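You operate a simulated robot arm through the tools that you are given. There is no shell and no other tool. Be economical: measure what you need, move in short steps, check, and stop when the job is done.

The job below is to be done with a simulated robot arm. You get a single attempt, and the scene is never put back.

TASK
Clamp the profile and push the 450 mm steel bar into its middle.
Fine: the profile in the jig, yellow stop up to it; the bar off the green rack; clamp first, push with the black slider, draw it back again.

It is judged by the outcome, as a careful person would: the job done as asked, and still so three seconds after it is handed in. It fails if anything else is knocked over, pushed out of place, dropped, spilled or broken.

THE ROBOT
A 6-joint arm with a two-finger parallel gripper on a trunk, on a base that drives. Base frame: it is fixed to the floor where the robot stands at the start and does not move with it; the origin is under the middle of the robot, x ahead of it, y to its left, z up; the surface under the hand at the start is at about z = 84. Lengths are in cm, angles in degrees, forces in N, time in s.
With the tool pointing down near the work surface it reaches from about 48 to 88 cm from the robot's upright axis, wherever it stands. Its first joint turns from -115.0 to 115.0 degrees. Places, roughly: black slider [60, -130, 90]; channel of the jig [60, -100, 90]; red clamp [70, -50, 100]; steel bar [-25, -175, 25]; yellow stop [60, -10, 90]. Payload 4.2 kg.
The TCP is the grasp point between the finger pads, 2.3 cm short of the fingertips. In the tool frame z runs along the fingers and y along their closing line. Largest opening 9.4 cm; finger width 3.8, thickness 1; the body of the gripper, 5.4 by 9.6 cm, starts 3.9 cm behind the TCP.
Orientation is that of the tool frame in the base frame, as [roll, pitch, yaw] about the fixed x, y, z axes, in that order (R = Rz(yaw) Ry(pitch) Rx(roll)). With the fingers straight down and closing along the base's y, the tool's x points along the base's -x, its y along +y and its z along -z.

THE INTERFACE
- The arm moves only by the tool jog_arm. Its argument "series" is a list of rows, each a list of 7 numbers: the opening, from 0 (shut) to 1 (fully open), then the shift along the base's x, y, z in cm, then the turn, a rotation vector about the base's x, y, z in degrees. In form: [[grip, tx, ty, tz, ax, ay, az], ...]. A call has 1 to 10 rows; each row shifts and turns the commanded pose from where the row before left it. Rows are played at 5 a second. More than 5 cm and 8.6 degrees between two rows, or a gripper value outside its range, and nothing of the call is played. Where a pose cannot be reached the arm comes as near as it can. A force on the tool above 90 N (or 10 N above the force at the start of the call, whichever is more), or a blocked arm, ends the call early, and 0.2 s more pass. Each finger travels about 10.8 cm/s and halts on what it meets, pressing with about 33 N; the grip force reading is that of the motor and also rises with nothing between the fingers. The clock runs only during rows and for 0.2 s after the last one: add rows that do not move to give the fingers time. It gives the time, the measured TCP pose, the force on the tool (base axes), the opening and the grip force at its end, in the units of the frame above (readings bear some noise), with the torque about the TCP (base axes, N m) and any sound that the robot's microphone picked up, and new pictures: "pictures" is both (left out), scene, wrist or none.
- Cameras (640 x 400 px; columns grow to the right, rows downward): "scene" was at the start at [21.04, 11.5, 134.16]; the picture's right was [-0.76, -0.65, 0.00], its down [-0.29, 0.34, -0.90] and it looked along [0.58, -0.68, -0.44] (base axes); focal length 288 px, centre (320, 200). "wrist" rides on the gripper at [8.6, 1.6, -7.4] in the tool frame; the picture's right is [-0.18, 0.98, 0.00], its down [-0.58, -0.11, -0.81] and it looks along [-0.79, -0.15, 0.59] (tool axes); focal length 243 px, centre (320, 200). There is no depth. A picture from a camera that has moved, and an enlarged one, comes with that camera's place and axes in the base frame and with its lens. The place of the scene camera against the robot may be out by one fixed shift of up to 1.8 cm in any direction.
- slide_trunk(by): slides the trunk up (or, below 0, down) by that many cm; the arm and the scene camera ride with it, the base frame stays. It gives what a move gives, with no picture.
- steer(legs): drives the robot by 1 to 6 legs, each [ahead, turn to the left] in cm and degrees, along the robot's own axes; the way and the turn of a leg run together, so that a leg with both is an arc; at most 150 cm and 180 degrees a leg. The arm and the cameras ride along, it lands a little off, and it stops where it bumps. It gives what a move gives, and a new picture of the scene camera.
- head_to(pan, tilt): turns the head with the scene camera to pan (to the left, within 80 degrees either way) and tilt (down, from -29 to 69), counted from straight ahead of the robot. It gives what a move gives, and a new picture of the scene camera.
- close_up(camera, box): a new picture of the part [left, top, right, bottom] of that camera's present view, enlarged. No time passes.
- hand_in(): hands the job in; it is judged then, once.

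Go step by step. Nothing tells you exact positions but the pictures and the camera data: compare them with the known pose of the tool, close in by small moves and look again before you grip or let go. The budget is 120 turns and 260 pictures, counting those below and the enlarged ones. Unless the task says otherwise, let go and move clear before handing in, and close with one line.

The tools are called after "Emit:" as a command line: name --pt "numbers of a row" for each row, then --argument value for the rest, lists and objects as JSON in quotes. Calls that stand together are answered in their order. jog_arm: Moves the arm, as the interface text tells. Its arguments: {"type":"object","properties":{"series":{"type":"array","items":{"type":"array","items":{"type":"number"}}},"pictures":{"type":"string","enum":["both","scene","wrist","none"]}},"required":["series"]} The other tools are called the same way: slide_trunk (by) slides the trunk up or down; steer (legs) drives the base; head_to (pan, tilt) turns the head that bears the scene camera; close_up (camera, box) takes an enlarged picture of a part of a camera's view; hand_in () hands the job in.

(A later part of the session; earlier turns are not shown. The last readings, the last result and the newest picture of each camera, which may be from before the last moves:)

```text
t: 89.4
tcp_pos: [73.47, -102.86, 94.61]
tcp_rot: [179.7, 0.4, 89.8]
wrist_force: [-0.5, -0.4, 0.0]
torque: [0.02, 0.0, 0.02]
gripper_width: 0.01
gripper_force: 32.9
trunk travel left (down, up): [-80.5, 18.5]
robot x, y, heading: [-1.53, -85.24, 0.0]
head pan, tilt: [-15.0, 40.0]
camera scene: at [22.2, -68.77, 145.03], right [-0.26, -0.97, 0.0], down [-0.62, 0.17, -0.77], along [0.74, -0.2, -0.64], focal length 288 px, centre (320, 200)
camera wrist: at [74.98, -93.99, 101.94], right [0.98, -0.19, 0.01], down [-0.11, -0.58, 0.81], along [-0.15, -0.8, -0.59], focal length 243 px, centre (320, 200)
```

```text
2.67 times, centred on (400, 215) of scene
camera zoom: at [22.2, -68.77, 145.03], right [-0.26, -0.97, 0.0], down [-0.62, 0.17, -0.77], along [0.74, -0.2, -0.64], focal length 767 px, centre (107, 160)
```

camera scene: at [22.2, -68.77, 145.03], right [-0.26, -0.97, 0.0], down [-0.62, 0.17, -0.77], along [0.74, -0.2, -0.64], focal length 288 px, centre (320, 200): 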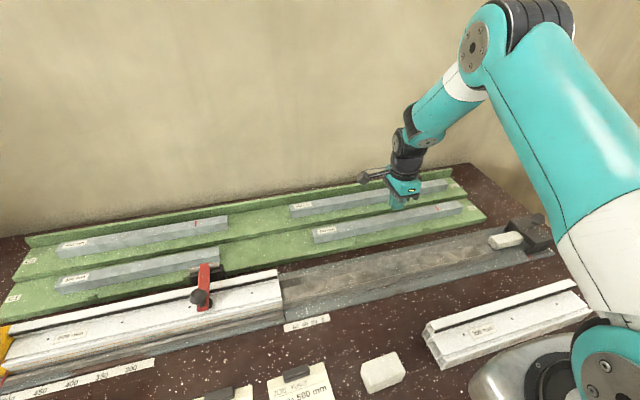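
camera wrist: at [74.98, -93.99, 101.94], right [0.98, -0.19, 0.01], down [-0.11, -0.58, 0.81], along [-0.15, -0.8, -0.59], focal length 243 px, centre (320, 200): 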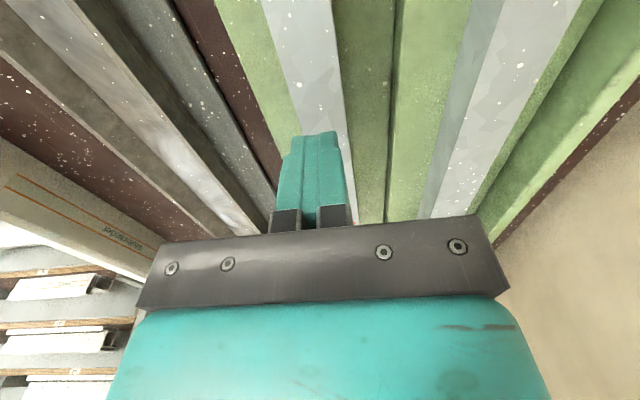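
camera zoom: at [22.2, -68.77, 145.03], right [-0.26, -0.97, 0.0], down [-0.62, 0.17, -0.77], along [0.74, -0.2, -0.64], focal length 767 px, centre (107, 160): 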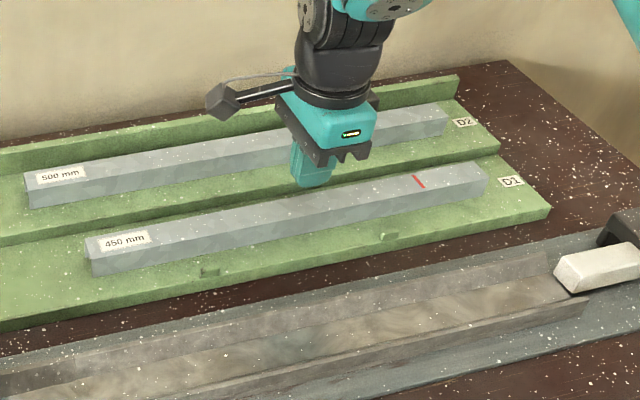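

The fingers closed above the bar: its top is lower than I assumed (about z 88.5). I reopen, recentre at x ≈ 73.2 and go about 2 cm lower than before.

Emit:
jog_arm --pt "0.5 -0.25 0 0 0 0 0" --pt "0.5 0 0 0 0 0 0" --pt "0.5 0 0 -2.5 0 0 0" --pt "0.5 0 0 -1.5 0 0 0" --pt "0.5 0 0 -0.7 0 0 0" --pt "0.5 0 0 -0.5 0 0 0"

Emit:
close_up --camera "scene" --box '[340, 160, 480, 260]'

Emit:
close_up --camera "wrist" --box '[220, 60, 420, 220]'

```text
t: 90.8
tcp_pos: [73.18, -102.75, 89.11]
tcp_rot: [179.6, 0.5, 89.9]
wrist_force: [0.1, -0.2, 0.3]
torque: [0.01, 0.01, 0.01]
gripper_width: 4.71
gripper_force: 0.0
trunk travel left (down, up): [-80.5, 18.5]
robot x, y, heading: [-1.3, -85.06, 0.0]
head pan, tilt: [-15.0, 40.0]
camera scene: at [22.18, -68.76, 145.03], right [-0.26, -0.97, 0.0], down [-0.62, 0.17, -0.77], along [0.74, -0.2, -0.64], focal length 288 px, centre (320, 200)
camera wrist: at [74.78, -93.94, 96.56], right [0.98, -0.19, 0.01], down [-0.11, -0.58, 0.81], along [-0.15, -0.8, -0.59], focal length 243 px, centre (320, 200)
```

scene: 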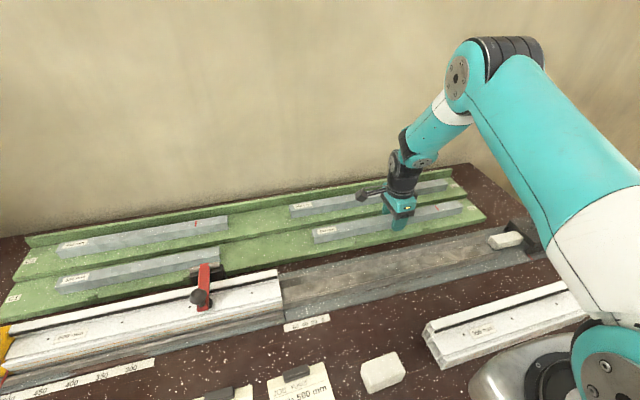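
wrist: 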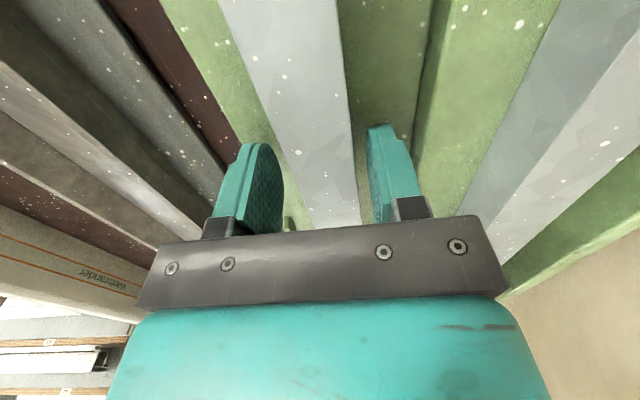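

```text
4.00 times, centred on (410, 210) of scene
camera zoom: at [22.18, -68.76, 145.03], right [-0.26, -0.97, 0.0], down [-0.62, 0.17, -0.77], along [0.74, -0.2, -0.64], focal length 1151 px, centre (-40, 160)
```

zoom: 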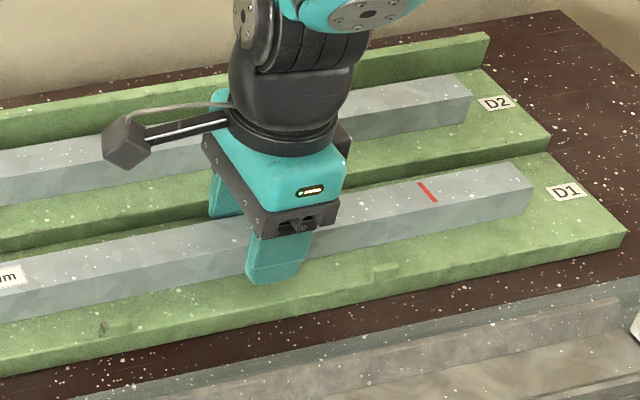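

```text
2.50 times, centred on (320, 140) of wrist
camera zoom: at [74.78, -93.94, 96.56], right [0.98, -0.19, 0.01], down [-0.11, -0.58, 0.81], along [-0.15, -0.8, -0.59], focal length 606 px, centre (320, 350)
```

zoom: 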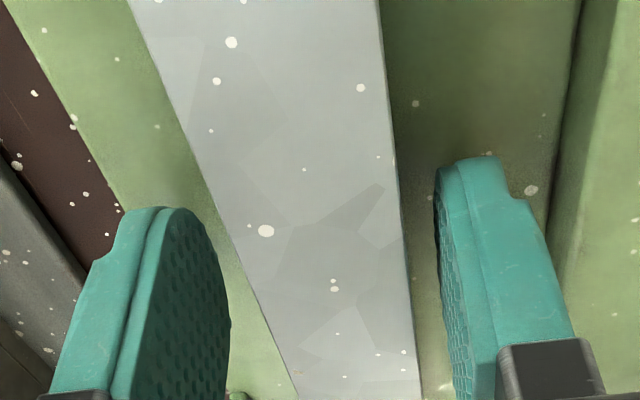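

Emit:
jog_arm --pt "0 0 0 0 0 0 0" --pt "0 0 0 0 0 0 0" --pt "0 0 0 0 0 0 0"

```text
t: 91.6
tcp_pos: [73.3, -102.61, 89.07]
tcp_rot: [179.6, 0.3, 90.0]
wrist_force: [0.5, -0.3, 2.1]
torque: [-0.19, 0.07, 0.63]
gripper_width: 2.98
gripper_force: 32.8
trunk travel left (down, up): [-80.5, 18.5]
robot x, y, heading: [-1.13, -85.19, -0.4]
head pan, tilt: [-15.0, 40.0]
camera scene: at [22.17, -68.76, 145.04], right [-0.26, -0.97, 0.0], down [-0.62, 0.17, -0.77], along [0.74, -0.2, -0.64], focal length 288 px, centre (320, 200)
camera wrist: at [74.78, -93.93, 96.58], right [0.98, -0.18, 0.01], down [-0.11, -0.58, 0.81], along [-0.15, -0.8, -0.59], focal length 243 px, centre (320, 200)
```

scene: 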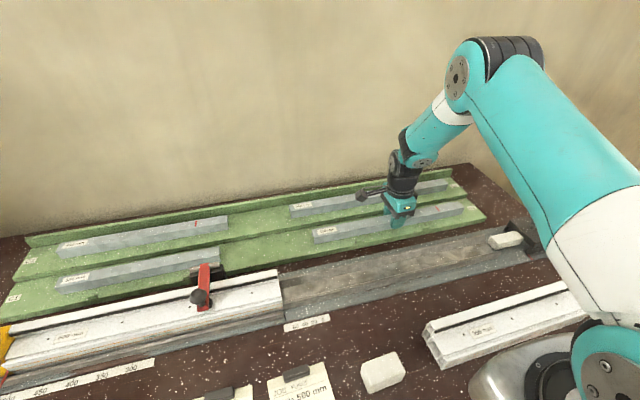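
wrist: 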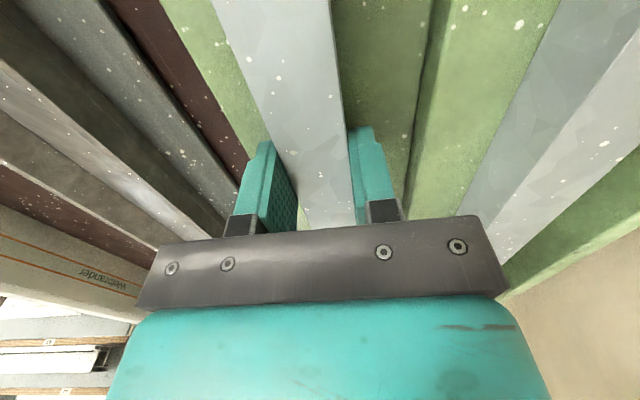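

Gripped (2.98 cm wide). Lift and check it hangs level.

Emit:
jog_arm --pt "0 0 0 1 0 0 0" --pt "0 0 0 2 0 0 0" --pt "0 0 0 3 0 0 0" --pt "0 0 0 3 0 0 0" --pt "0 0 0 0 0 0 0"

Emit:
close_up --camera "scene" --box '[260, 140, 500, 290]'

```text
t: 92.8
tcp_pos: [73.35, -102.94, 98.26]
tcp_rot: [179.6, 0.3, 89.9]
wrist_force: [-0.4, -0.1, -4.7]
torque: [-0.01, 0.0, -0.01]
gripper_width: 3.0
gripper_force: 33.0
trunk travel left (down, up): [-80.5, 18.5]
robot x, y, heading: [-1.21, -84.84, -0.0]
head pan, tilt: [-15.0, 40.0]
camera scene: at [22.21, -68.77, 145.03], right [-0.26, -0.97, 0.0], down [-0.62, 0.17, -0.77], along [0.74, -0.2, -0.64], focal length 288 px, centre (320, 200)
camera wrist: at [74.83, -94.12, 105.74], right [0.98, -0.19, 0.01], down [-0.11, -0.58, 0.81], along [-0.15, -0.8, -0.59], focal length 243 px, centre (320, 200)
```

scene: 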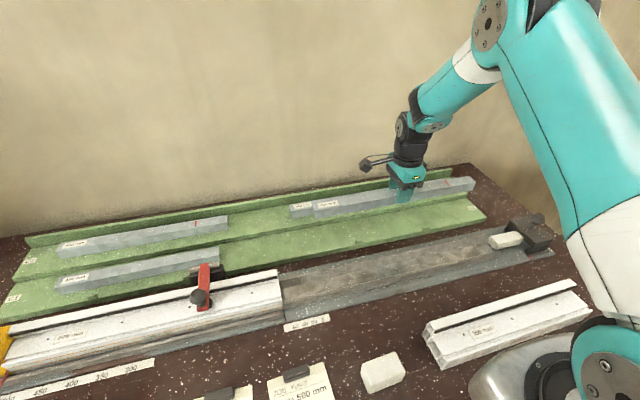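
wrist: 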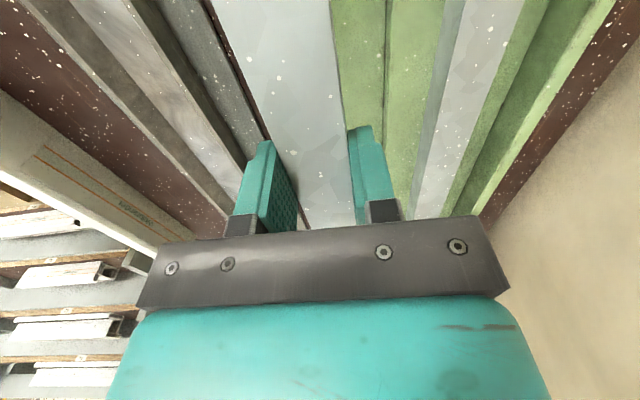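

```text
2.67 times, centred on (380, 215) of scene
camera zoom: at [22.21, -68.77, 145.03], right [-0.26, -0.97, 0.0], down [-0.62, 0.17, -0.77], along [0.74, -0.2, -0.64], focal length 767 px, centre (160, 160)
```

zoom: 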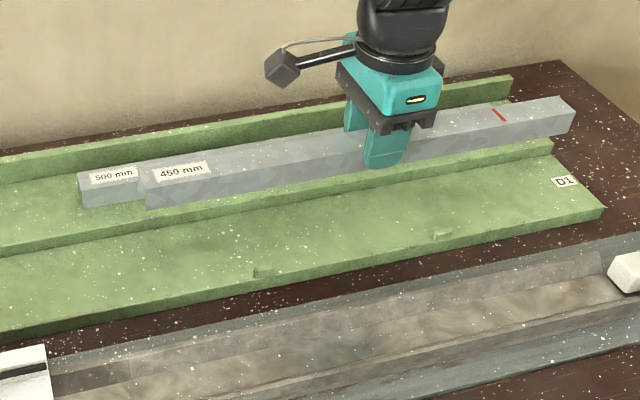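

Balanced at its centre (torque ≈ 0). I carry it over the trough (jig axis x ≈ 59.9), centre y ≈ -95.

Emit:
jog_arm --pt "0 -3.4 2 1 0 0 0" --pt "0 -3.4 2 0 0 0 0" --pt "0 -3.4 2 0 0 0 0" --pt "0 -3.3 2 0 0 0 0" --pt "0 0 0 0 0 0 0"

Emit:
close_up --camera "scene" --box '[260, 180, 540, 355]'

Emit:
close_up --camera "wrist" --box '[200, 0, 440, 150]'

```text
t: 94.0
tcp_pos: [59.71, -94.69, 99.7]
tcp_rot: [179.5, 0.5, 89.8]
wrist_force: [0.4, -0.1, -5.6]
torque: [0.0, -0.02, 0.02]
gripper_width: 2.98
gripper_force: 33.1
trunk travel left (down, up): [-80.5, 18.5]
robot x, y, heading: [-1.03, -84.98, -0.1]
head pan, tilt: [-15.0, 40.0]
camera scene: at [22.2, -68.77, 145.03], right [-0.26, -0.97, 0.0], down [-0.62, 0.17, -0.77], along [0.74, -0.2, -0.64], focal length 288 px, centre (320, 200)
camera wrist: at [61.18, -85.9, 107.32], right [0.98, -0.19, 0.01], down [-0.11, -0.58, 0.81], along [-0.15, -0.8, -0.59], focal length 243 px, centre (320, 200)
```

scene: 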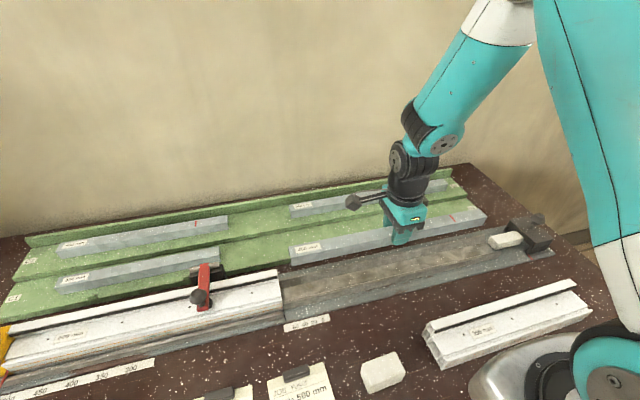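
wrist: 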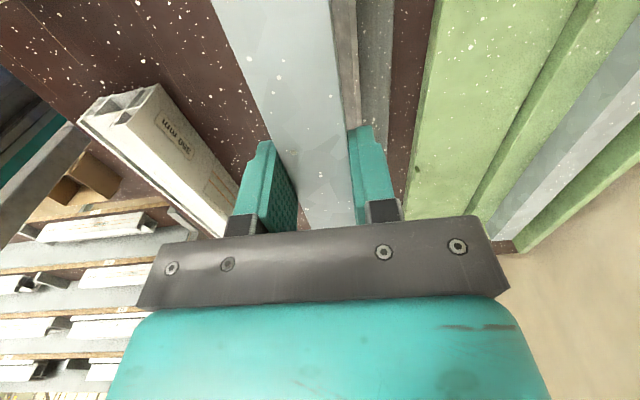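

```text
2.29 times, centred on (400, 268) of scene
camera zoom: at [22.2, -68.77, 145.03], right [-0.26, -0.97, 0.0], down [-0.62, 0.17, -0.77], along [0.74, -0.2, -0.64], focal length 658 px, centre (137, 46)
```

zoom: 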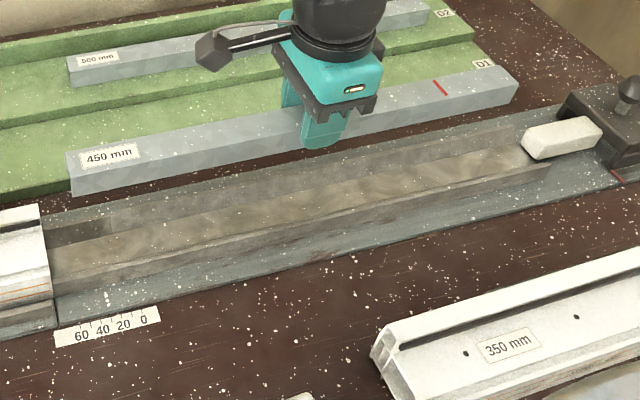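

```text
2.67 times, centred on (320, 75) of wrist
camera zoom: at [61.18, -85.9, 107.32], right [0.98, -0.19, 0.01], down [-0.11, -0.58, 0.81], along [-0.15, -0.8, -0.59], focal length 647 px, centre (320, 533)
```

zoom: 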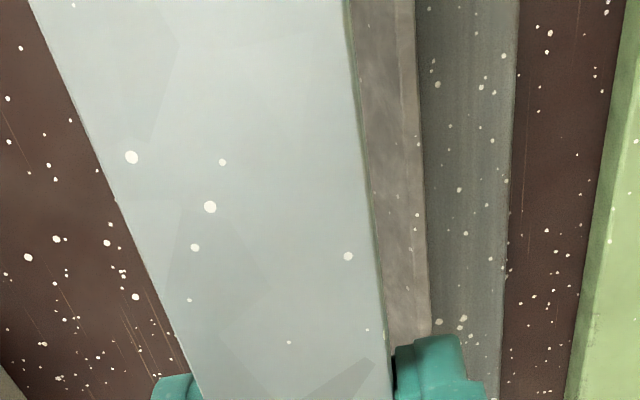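

Emit:
close_up --camera "scene" --box '[320, 230, 440, 305]'

Emit:
close_up --camera "scene" --box '[260, 240, 380, 315]'

Emit:
close_up --camera "scene" --box '[450, 200, 570, 275]'

```text
5.33 times, centred on (380, 268) of scene
camera zoom: at [22.2, -68.77, 145.03], right [-0.26, -0.97, 0.0], down [-0.62, 0.17, -0.77], along [0.74, -0.2, -0.64], focal length 1534 px, centre (0, -160)
```

zoom: 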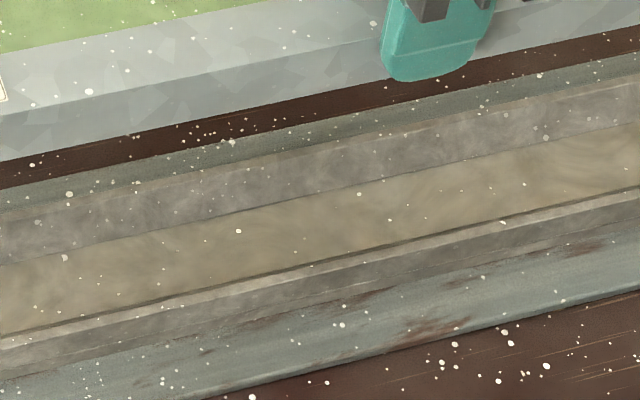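

```text
5.33 times, centred on (320, 278) of scene
camera zoom: at [22.2, -68.77, 145.03], right [-0.26, -0.97, 0.0], down [-0.62, 0.17, -0.77], along [0.74, -0.2, -0.64], focal length 1534 px, centre (320, -213)
```

zoom: 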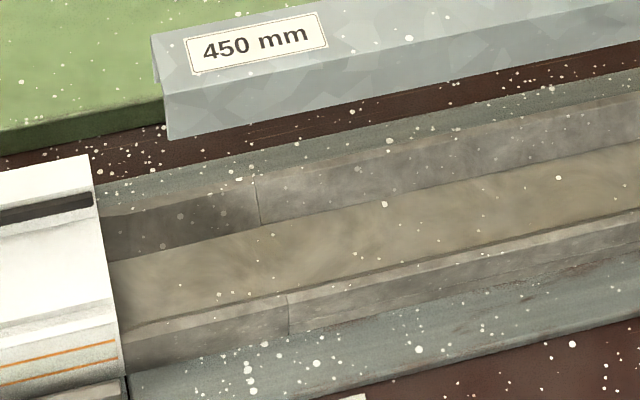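

```text
5.33 times, centred on (510, 238) of scene
camera zoom: at [22.2, -68.77, 145.03], right [-0.26, -0.97, 0.0], down [-0.62, 0.17, -0.77], along [0.74, -0.2, -0.64], focal length 1534 px, centre (-693, 0)
```

zoom: 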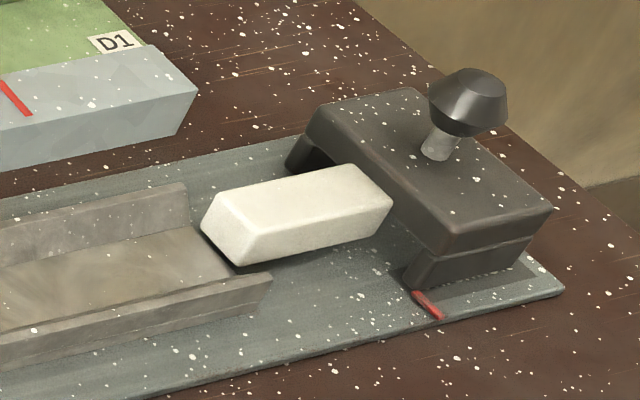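

The trough's inner width is about 4 cm, centre near x ≈ 59.6, so the fingers will straddle its walls. I lower to just above and check.

Emit:
jog_arm --pt "0 -0.1 0 -4 0 0 0" --pt "0 0 0 -3 0 0 0" --pt "0 0 0 -1 0 0 0"

Emit:
close_up --camera "scene" --box '[260, 230, 420, 330]'

Emit:
close_up --camera "scene" --box '[390, 190, 550, 290]'

```text
t: 94.8
tcp_pos: [59.49, -94.66, 91.57]
tcp_rot: [179.7, 0.2, 89.9]
wrist_force: [0.0, -0.1, -4.6]
torque: [-0.01, -0.02, 0.0]
gripper_width: 3.01
gripper_force: 33.1
trunk travel left (down, up): [-80.5, 18.5]
robot x, y, heading: [-0.97, -85.1, -0.0]
head pan, tilt: [-15.0, 40.0]
camera scene: at [22.18, -68.76, 145.03], right [-0.26, -0.97, 0.0], down [-0.62, 0.17, -0.77], along [0.74, -0.2, -0.64], focal length 288 px, centre (320, 200)
camera wrist: at [61.03, -85.83, 99.08], right [0.98, -0.19, 0.01], down [-0.11, -0.58, 0.81], along [-0.15, -0.8, -0.59], focal length 243 px, centre (320, 200)
```

scene: 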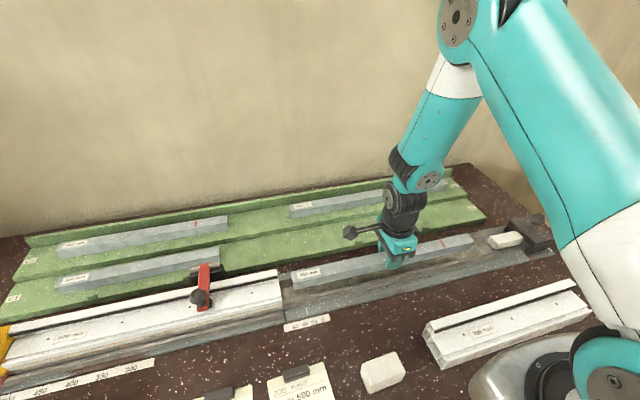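
wrist: 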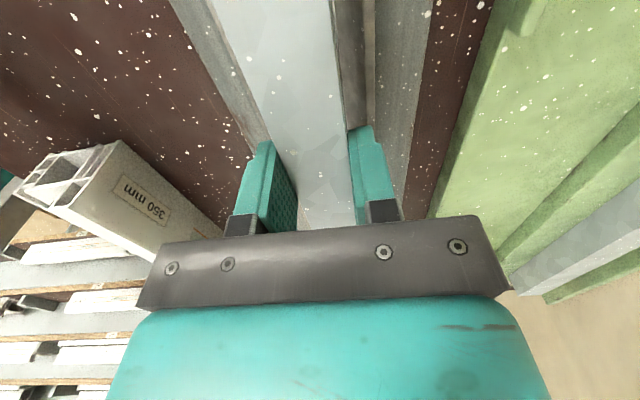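

```text
4.00 times, centred on (340, 280) of scene
camera zoom: at [22.18, -68.76, 145.03], right [-0.26, -0.97, 0.0], down [-0.62, 0.17, -0.77], along [0.74, -0.2, -0.64], focal length 1151 px, centre (240, -120)
```

zoom: 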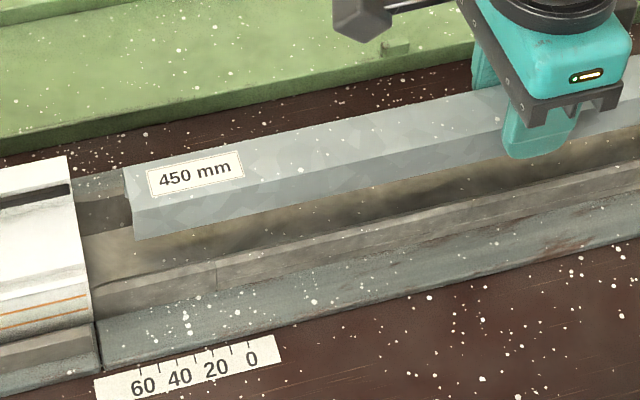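

```text
4.00 times, centred on (470, 240) of scene
camera zoom: at [22.18, -68.76, 145.03], right [-0.26, -0.97, 0.0], down [-0.62, 0.17, -0.77], along [0.74, -0.2, -0.64], focal length 1151 px, centre (-280, 40)
```

zoom: 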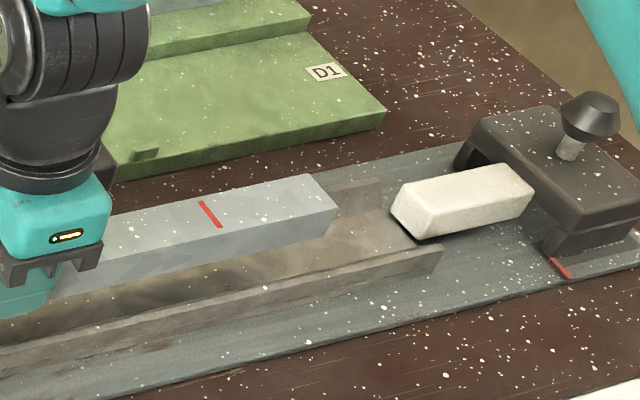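

Emit:
jog_arm --pt "0 0.1 0 -0.4 0 0 0" --pt "0 0 0 -0.4 0 0 0" --pt "0 0 0 -0.4 0 0 0" --pt "0 0 0 -0.3 0 0 0"

Emit:
close_up --camera "scene" --box '[300, 230, 460, 330]'

```text
t: 95.8
tcp_pos: [59.74, -94.73, 89.88]
tcp_rot: [179.8, 0.4, 89.9]
wrist_force: [0.0, -0.6, -5.0]
torque: [0.0, 0.03, 0.02]
gripper_width: 3.01
gripper_force: 32.9
trunk travel left (down, up): [-80.5, 18.5]
robot x, y, heading: [-1.13, -84.74, -0.1]
head pan, tilt: [-15.0, 40.0]
camera scene: at [22.2, -68.76, 145.03], right [-0.26, -0.97, 0.0], down [-0.62, 0.17, -0.77], along [0.74, -0.2, -0.64], focal length 288 px, centre (320, 200)
camera wrist: at [61.33, -86.03, 97.36], right [0.98, -0.19, 0.01], down [-0.11, -0.58, 0.81], along [-0.15, -0.8, -0.59], focal length 243 px, centre (320, 200)
```

scene: 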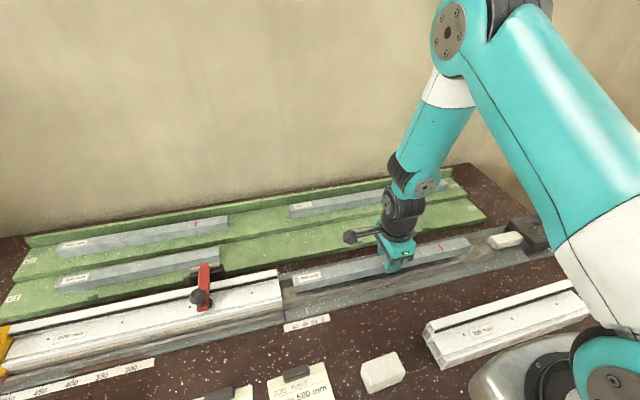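
wrist: 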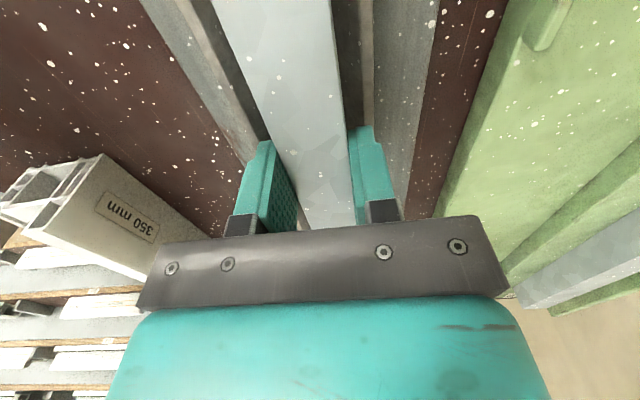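

```text
4.00 times, centred on (380, 280) of scene
camera zoom: at [22.2, -68.76, 145.03], right [-0.26, -0.97, 0.0], down [-0.62, 0.17, -0.77], along [0.74, -0.2, -0.64], focal length 1151 px, centre (80, -120)
```

zoom: 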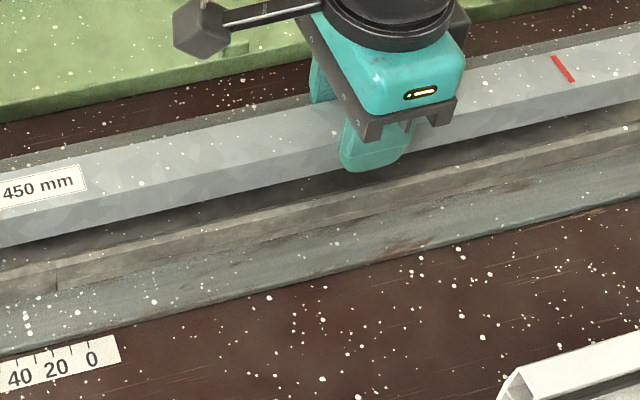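

Emit:
jog_arm --pt "0 0 0 -0.3 0 0 0" --pt "0 0 0 -0.3 0 0 0" --pt "0 0 0 -0.25 0 0 0" --pt "0 0 0 -0.25 0 0 0" --pictures "wrist"

Emit:
close_up --camera "scene" --box '[300, 230, 460, 330]'

```text
t: 96.8
tcp_pos: [59.77, -94.82, 89.38]
tcp_rot: [179.3, 0.3, 89.8]
wrist_force: [-20.5, -7.5, 86.8]
torque: [0.62, -1.89, -0.19]
gripper_width: 2.98
gripper_force: 33.3
trunk travel left (down, up): [-80.5, 18.5]
robot x, y, heading: [-1.28, -84.94, -0.2]
head pan, tilt: [-15.0, 40.0]
camera wrist: at [61.26, -86.0, 96.8], right [0.98, -0.19, 0.02], down [-0.12, -0.58, 0.81], along [-0.14, -0.8, -0.59], focal length 243 px, centre (320, 200)
```

wrist: 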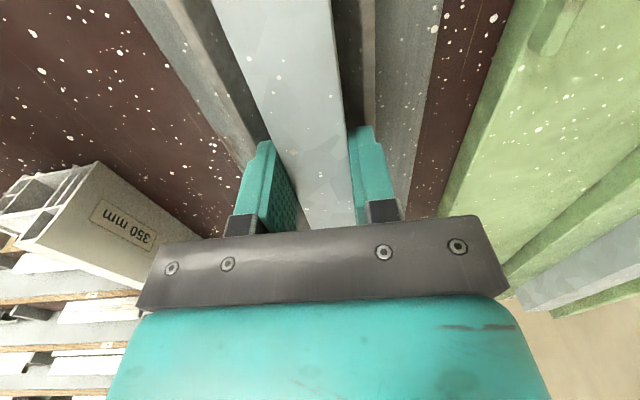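

```text
4.00 times, centred on (380, 280) of scene
camera zoom: at [21.77, -68.76, 145.26], right [-0.26, -0.97, 0.0], down [-0.62, 0.17, -0.77], along [0.74, -0.2, -0.64], focal length 1151 px, centre (80, -120)
```

zoom: 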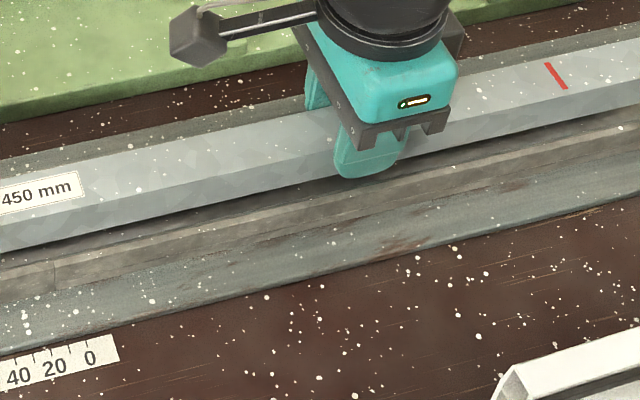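

Contact at z 89.4: fingertips rest on the trough walls. I raise a touch and open, letting the bar settle the last few millimetres between the walls.

Emit:
jog_arm --pt "0 0 0 0.35 0 0 0" --pt "0 0 0 0 0 0 0" --pt "0.36 0 0 0 0 0 0" --pt "0.5 0 0 0 0 0 0" --pt "0.5 0 0 0 0 0 0"

Emit:
close_up --camera "scene" --box '[260, 220, 500, 370]'

```text
t: 98.0
tcp_pos: [59.57, -94.82, 89.43]
tcp_rot: [179.5, 0.4, 90.0]
wrist_force: [-29.4, -2.4, 74.8]
torque: [0.57, -1.37, -0.07]
gripper_width: 3.5
gripper_force: 0.0
trunk travel left (down, up): [-80.5, 18.5]
robot x, y, heading: [-1.34, -84.95, -0.3]
head pan, tilt: [-15.0, 40.0]
camera scene: at [21.77, -68.74, 145.12], right [-0.26, -0.97, 0.0], down [-0.62, 0.17, -0.77], along [0.74, -0.2, -0.64], focal length 288 px, centre (320, 200)
camera wrist: at [61.08, -86.01, 96.82], right [0.98, -0.18, 0.01], down [-0.12, -0.58, 0.81], along [-0.14, -0.8, -0.59], focal length 243 px, centre (320, 200)
```

scene: 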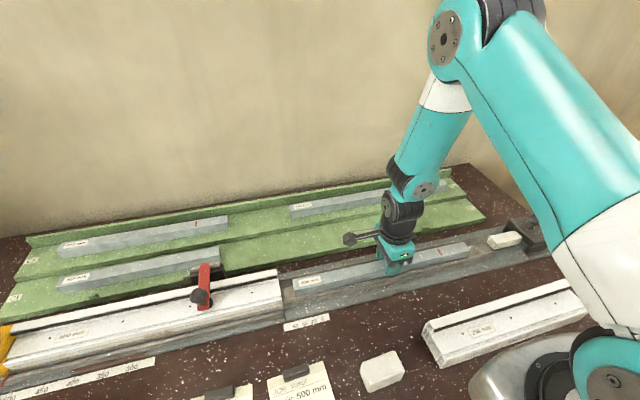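
wrist: 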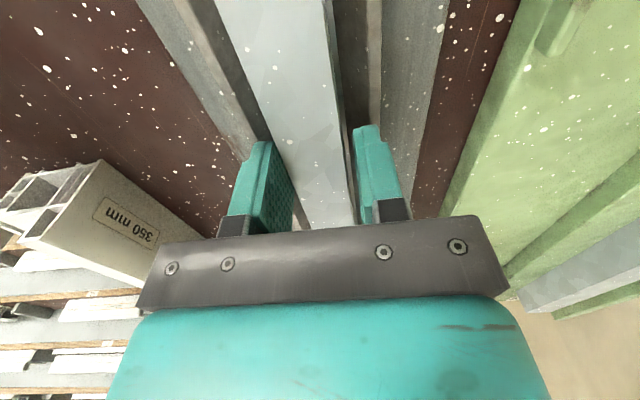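

```text
2.67 times, centred on (380, 295) of scene
camera zoom: at [21.77, -68.74, 145.12], right [-0.26, -0.97, 0.0], down [-0.62, 0.17, -0.77], along [0.74, -0.2, -0.64], focal length 767 px, centre (160, -53)
```

zoom: 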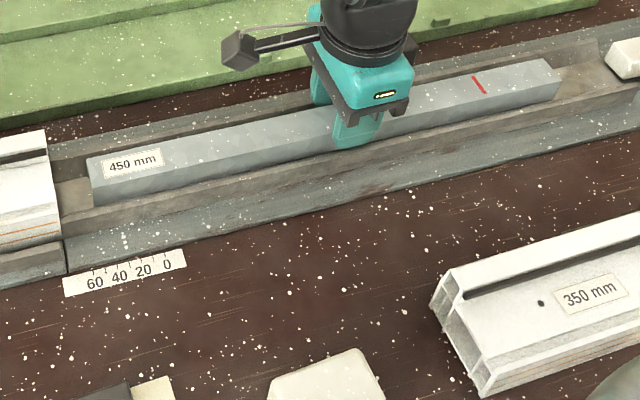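

The bar has dropped into the trough. I rise straight up.

Emit:
jog_arm --pt "0.45 0 0 0.5 0 0 0" --pt "0.45 0 0 0.7 0 0 0" --pt "0.5 0 0 1.5 0 0 0" --pt "0.5 0 0 4 0 0 0" --pt "0.5 0 0 4.5 0 0 0"

Emit:
close_up --camera "scene" --box '[260, 220, 500, 370]'

Emit:
close_up --camera "wrist" --box '[200, 0, 440, 150]'

```text
t: 99.2
tcp_pos: [60.03, -94.94, 100.0]
tcp_rot: [179.6, 0.2, 89.9]
wrist_force: [-0.7, 0.2, 0.5]
torque: [-0.01, 0.02, 0.0]
gripper_width: 4.72
gripper_force: 0.2
trunk travel left (down, up): [-80.5, 18.5]
robot x, y, heading: [-1.23, -85.4, -0.2]
head pan, tilt: [-15.0, 40.0]
camera scene: at [22.23, -68.77, 145.01], right [-0.26, -0.97, 0.0], down [-0.62, 0.17, -0.77], along [0.74, -0.2, -0.64], focal length 288 px, centre (320, 200)
camera wrist: at [61.64, -86.14, 107.44], right [0.98, -0.19, 0.01], down [-0.11, -0.58, 0.81], along [-0.15, -0.8, -0.59], focal length 243 px, centre (320, 200)
```

scene: 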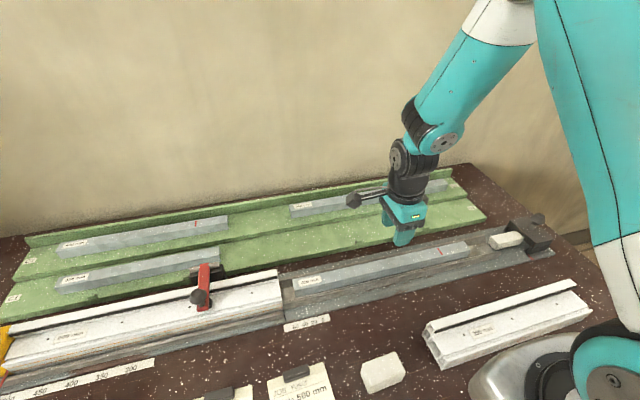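
wrist: 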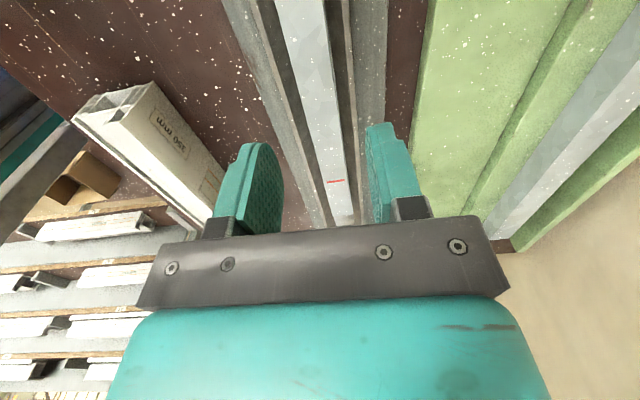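

```text
2.67 times, centred on (380, 295) of scene
camera zoom: at [22.23, -68.77, 145.01], right [-0.26, -0.97, 0.0], down [-0.62, 0.17, -0.77], along [0.74, -0.2, -0.64], focal length 767 px, centre (160, -53)
```

zoom: 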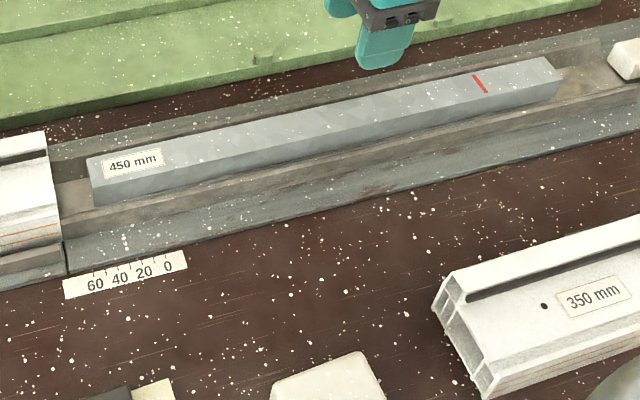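

```text
2.67 times, centred on (320, 75) of wrist
camera zoom: at [61.64, -86.14, 107.44], right [0.98, -0.19, 0.01], down [-0.11, -0.58, 0.81], along [-0.15, -0.8, -0.59], focal length 647 px, centre (320, 533)
```

zoom: 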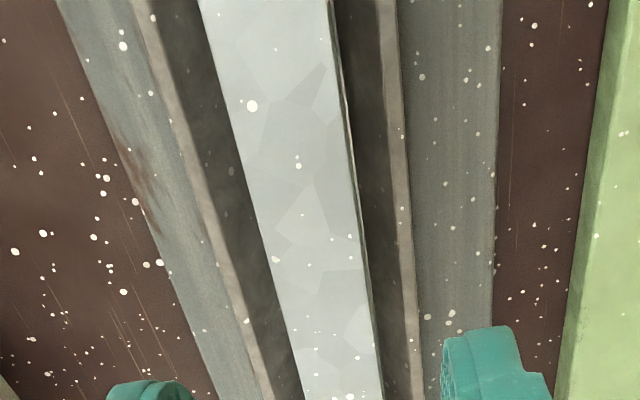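

The bar lies in the trough, label end first toward the profile. Now I move to the black slider's knob, near (59.5, -136).

Emit:
jog_arm --pt "0.6 0 -4.9 0.5 0 0 0" --pt "0.6 0 -4.9 0.5 0 0 0" --pt "0.6 0 -4.9 0.5 0 0 0" --pt "0.6 0 -4.9 0.5 0 0 0" --pt "0.6 0 -4.9 0.5 0 0 0" --pt "0.6 0 -4.9 0.5 0 0 0" --pt "0.6 0 -4.9 0.5 0 0 0" --pt "0.6 0 -2 0 0 0 0"

Emit:
close_up --camera "wrist" --box '[200, 40, 440, 190]'

```text
t: 101.0
tcp_pos: [59.78, -131.26, 103.81]
tcp_rot: [179.7, 0.3, 90.0]
wrist_force: [0.0, -0.9, 0.2]
torque: [0.02, -0.02, -0.02]
gripper_width: 5.66
gripper_force: 0.0
trunk travel left (down, up): [-80.5, 18.5]
robot x, y, heading: [-1.27, -85.11, -0.4]
head pan, tilt: [-15.0, 40.0]
camera scene: at [22.18, -68.75, 145.03], right [-0.26, -0.97, 0.0], down [-0.62, 0.17, -0.77], along [0.74, -0.2, -0.64], focal length 288 px, centre (320, 200)
camera wrist: at [61.34, -122.37, 111.28], right [0.98, -0.18, 0.01], down [-0.11, -0.58, 0.81], along [-0.15, -0.8, -0.59], focal length 243 px, centre (320, 200)
```

scene: 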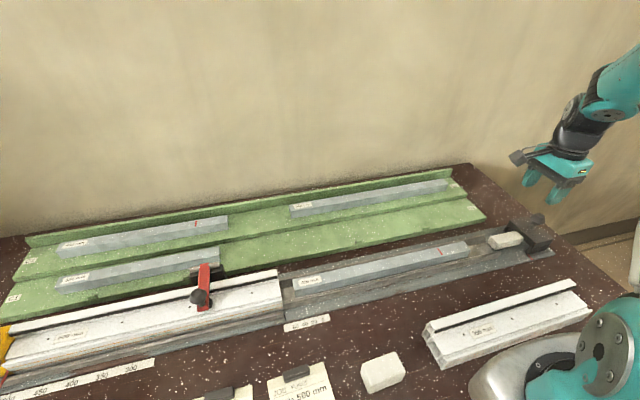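
wrist: 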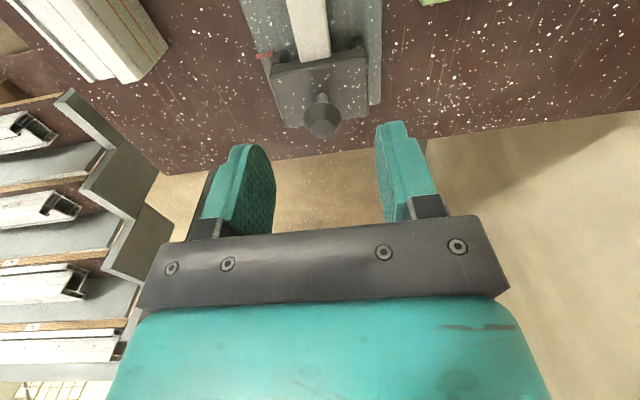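

```text
2.67 times, centred on (320, 115) of wrist
camera zoom: at [61.34, -122.37, 111.28], right [0.98, -0.18, 0.01], down [-0.11, -0.58, 0.81], along [-0.15, -0.8, -0.59], focal length 647 px, centre (320, 427)
```

zoom: 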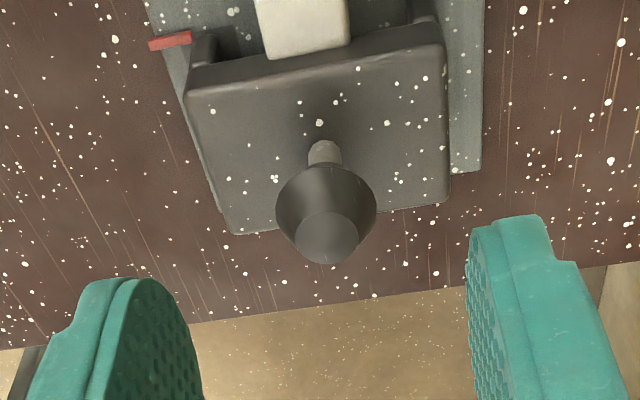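

Emit:
jog_arm --pt "0.6 -0.4 -2.7 -2.5 0 0 0" --pt "0.6 0 0 -2.5 0 0 0" --pictures "wrist"

Emit:
close_up --camera "wrist" --box '[200, 60, 440, 210]'

Emit:
head_to --pan -35 --tilt 38

Emit:
close_up --camera "scene" --box '[320, 140, 480, 240]'

```text
t: 101.6
tcp_pos: [59.6, -133.98, 98.58]
tcp_rot: [179.6, 0.4, 90.1]
wrist_force: [-0.1, -0.8, 0.6]
torque: [0.0, -0.02, 0.0]
gripper_width: 5.64
gripper_force: 0.0
trunk travel left (down, up): [-80.5, 18.5]
robot x, y, heading: [-1.33, -84.94, 0.1]
head pan, tilt: [-15.0, 40.0]
camera wrist: at [61.13, -125.12, 106.15], right [0.98, -0.18, 0.01], down [-0.11, -0.58, 0.81], along [-0.15, -0.8, -0.59], focal length 243 px, centre (320, 200)
```

wrist: 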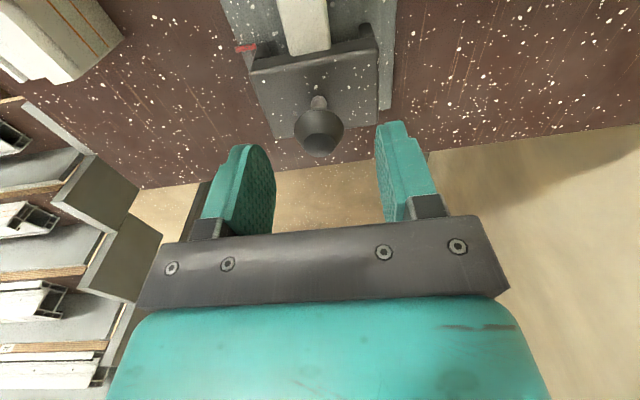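

```text
2.67 times, centred on (320, 135) of wrist
camera zoom: at [61.13, -125.12, 106.15], right [0.98, -0.18, 0.01], down [-0.11, -0.58, 0.81], along [-0.15, -0.8, -0.59], focal length 647 px, centre (320, 373)
```

zoom: 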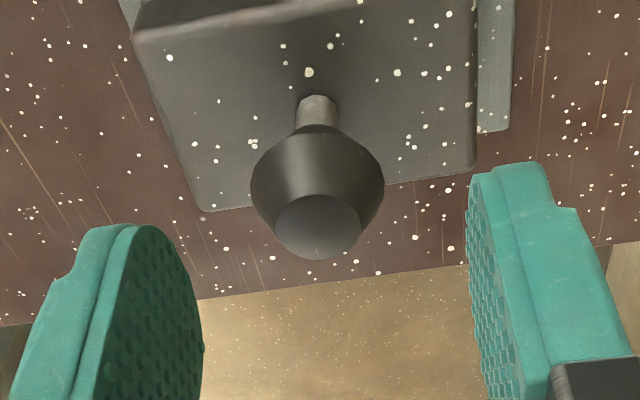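

```text
t: 102.4
tcp_pos: [59.63, -133.85, 98.63]
tcp_rot: [179.8, 0.2, 89.9]
wrist_force: [0.2, -0.1, 0.0]
torque: [-0.02, 0.03, 0.01]
gripper_width: 5.64
gripper_force: 0.0
trunk travel left (down, up): [-80.5, 18.5]
robot x, y, heading: [-0.95, -84.57, -0.3]
head pan, tilt: [-35.0, 38.0]
camera scene: at [21.04, -71.52, 145.33], right [-0.57, -0.82, 0.0], down [-0.5, 0.35, -0.79], along [0.65, -0.45, -0.62], focal length 288 px, centre (320, 200)
```

scene: 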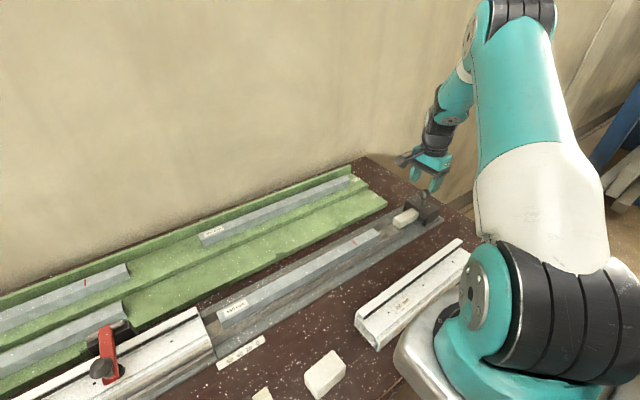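

```text
4.00 times, centred on (400, 190) of scene
camera zoom: at [21.04, -71.52, 145.33], right [-0.57, -0.82, 0.0], down [-0.5, 0.35, -0.79], along [0.65, -0.45, -0.62], focal length 1151 px, centre (0, 240)
```

zoom: 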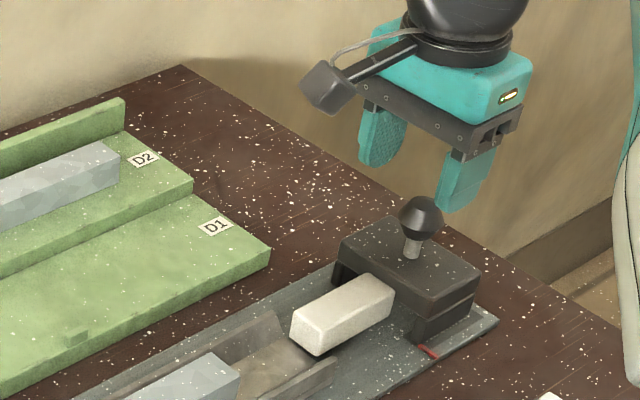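

Knob at about (59.4, -134.0, 94.4). I descend and grip it.

Emit:
jog_arm --pt "0.6 -0.2 -0.1 -2 0 0 0" --pt "0.6 0 0 -1.6 0 0 0" --pt "0 0 0 0 0 0 0" --pt "0 0 0 0 0 0 0" --pt "0 0 0 0 0 0 0" --pictures "wrist"

Emit:
close_up --camera "scene" --box '[320, 140, 480, 240]'

```text
t: 103.6
tcp_pos: [59.26, -133.86, 95.07]
tcp_rot: [179.7, 0.3, 89.9]
wrist_force: [-0.2, 0.3, -2.7]
torque: [-0.07, 0.0, 0.03]
gripper_width: 3.33
gripper_force: 45.7
trunk travel left (down, up): [-80.5, 18.5]
robot x, y, heading: [-1.23, -84.63, -0.2]
head pan, tilt: [-35.0, 38.0]
camera wrist: at [60.81, -125.09, 102.55], right [0.98, -0.19, 0.01], down [-0.11, -0.58, 0.81], along [-0.15, -0.8, -0.59], focal length 243 px, centre (320, 200)
```

wrist: 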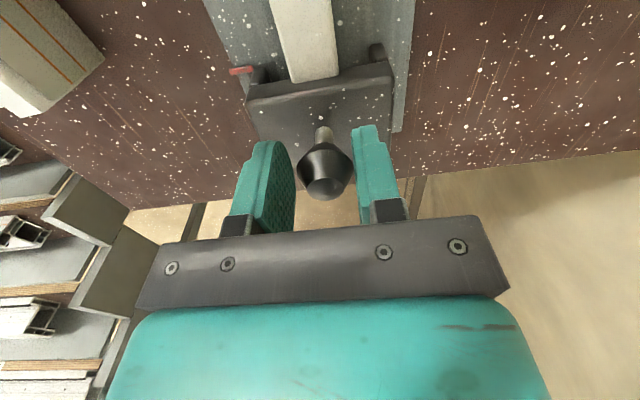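

```text
4.00 times, centred on (400, 190) of scene
camera zoom: at [21.05, -71.53, 145.33], right [-0.57, -0.82, 0.0], down [-0.5, 0.35, -0.79], along [0.65, -0.45, -0.62], focal length 1151 px, centre (0, 240)
```

zoom: 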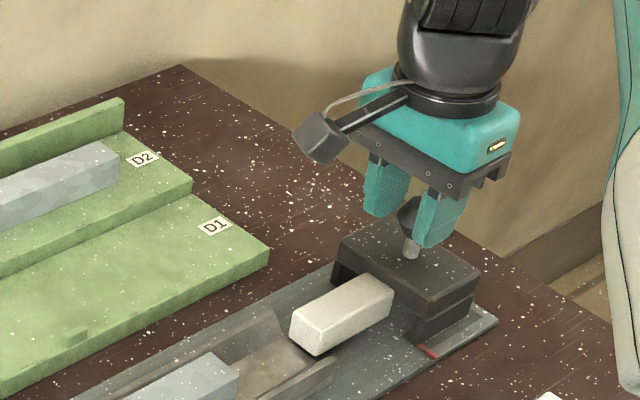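

Gripped. I push the slider along +y, watching forces.

Emit:
jog_arm --pt "0 0 0.7 0 0 0 0" --pt "0 0 1 0 0 0 0" --pt "0 0 1 0 0 0 0" --pt "0 0 1 0 0 0 0" --pt "0 0 1 0 0 0 0" --pt "0 0 1 0 0 0 0" --pt "0 0 1 0 0 0 0" --pt "0 0 1 0 0 0 0" --pictures "none"

Emit:
close_up --camera "scene" --box '[200, 180, 440, 330]'

```text
t: 105.4
tcp_pos: [59.29, -126.03, 95.1]
tcp_rot: [179.6, 0.4, 90.0]
wrist_force: [6.6, -1.1, 8.1]
torque: [-0.33, -0.06, 0.05]
gripper_width: 3.34
gripper_force: 44.5
trunk travel left (down, up): [-80.5, 18.5]
robot x, y, heading: [-1.24, -85.16, -0.2]
head pan, tilt: [-35.0, 38.0]
```

```text
2.67 times, centred on (320, 255) of scene
camera zoom: at [21.04, -71.51, 145.35], right [-0.57, -0.82, 0.0], down [-0.5, 0.35, -0.79], along [0.65, -0.45, -0.62], focal length 767 px, centre (320, 53)
```

zoom: 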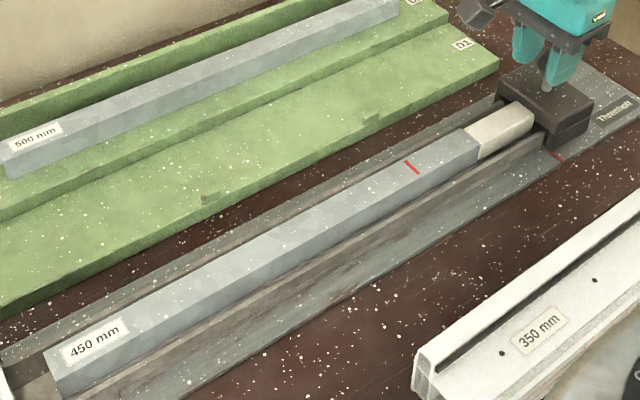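

The nose meets the bar. I continue gently and watch the bar's front enter the profile.

Emit:
jog_arm --pt "0 0 0.6 0 0 0 0" --pt "0 0 0.6 0 0 0 0" --pt "0 0 0.6 0 0 0 0" --pt "0 0 0.6 0 0 0 0" --pt "0 0 0.6 0 0 0 0" --pt "0 0 0.6 0 0 0 0" --pictures "none"

Emit:
close_up --camera "scene" --box '[130, 260, 330, 385]'

```text
t: 106.8
tcp_pos: [59.31, -122.46, 95.04]
tcp_rot: [179.5, 0.5, 90.2]
wrist_force: [26.1, -4.2, 0.0]
torque: [-0.31, -0.61, 0.47]
gripper_width: 3.34
gripper_force: 45.2
trunk travel left (down, up): [-80.5, 18.5]
robot x, y, heading: [-1.26, -84.75, -0.1]
head pan, tilt: [-35.0, 38.0]
```

```text
3.20 times, centred on (230, 322) of scene
camera zoom: at [21.16, -71.54, 145.31], right [-0.57, -0.82, 0.0], down [-0.5, 0.35, -0.79], along [0.64, -0.45, -0.62], focal length 921 px, centre (608, -192)
```

zoom: 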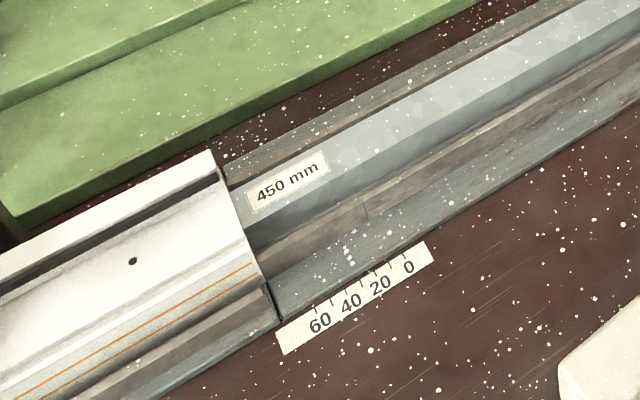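

The bar's front is at the profile mouth. Continue, with a slight +x correction to relieve the side load.

Emit:
jog_arm --pt "0 0.15 0.5 0 0 0 0" --pt "0 0 0.5 0 0 0 0" --pt "0 0 0.5 0 0 0 0" --pt "0 0 0.5 0 0 0 0" --pt "0 0 0.5 0 0 0 0" --pt "0 0 0.5 0 0 0 0" --pictures "none"

Emit:
close_up --camera "scene" --box '[130, 260, 330, 385]'

```text
t: 108.2
tcp_pos: [59.34, -119.57, 95.03]
tcp_rot: [179.8, 0.3, 90.0]
wrist_force: [9.0, -4.3, -5.3]
torque: [-0.7, -0.18, 0.13]
gripper_width: 3.32
gripper_force: 44.8
trunk travel left (down, up): [-80.5, 18.5]
robot x, y, heading: [-1.02, -85.01, -0.1]
head pan, tilt: [-35.0, 38.0]
```

```text
3.20 times, centred on (230, 322) of scene
camera zoom: at [21.1, -71.57, 145.32], right [-0.57, -0.82, 0.0], down [-0.5, 0.35, -0.79], along [0.64, -0.45, -0.62], focal length 921 px, centre (608, -192)
```

zoom: 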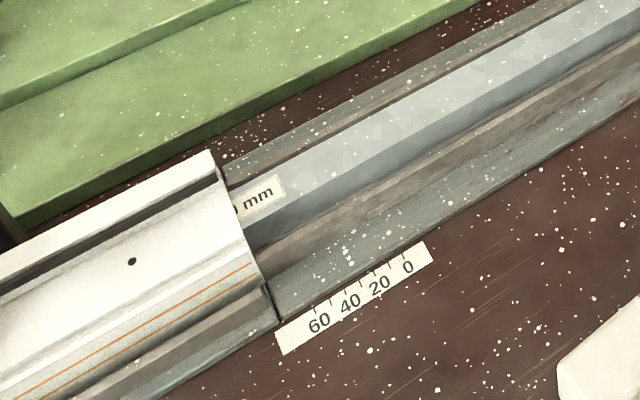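

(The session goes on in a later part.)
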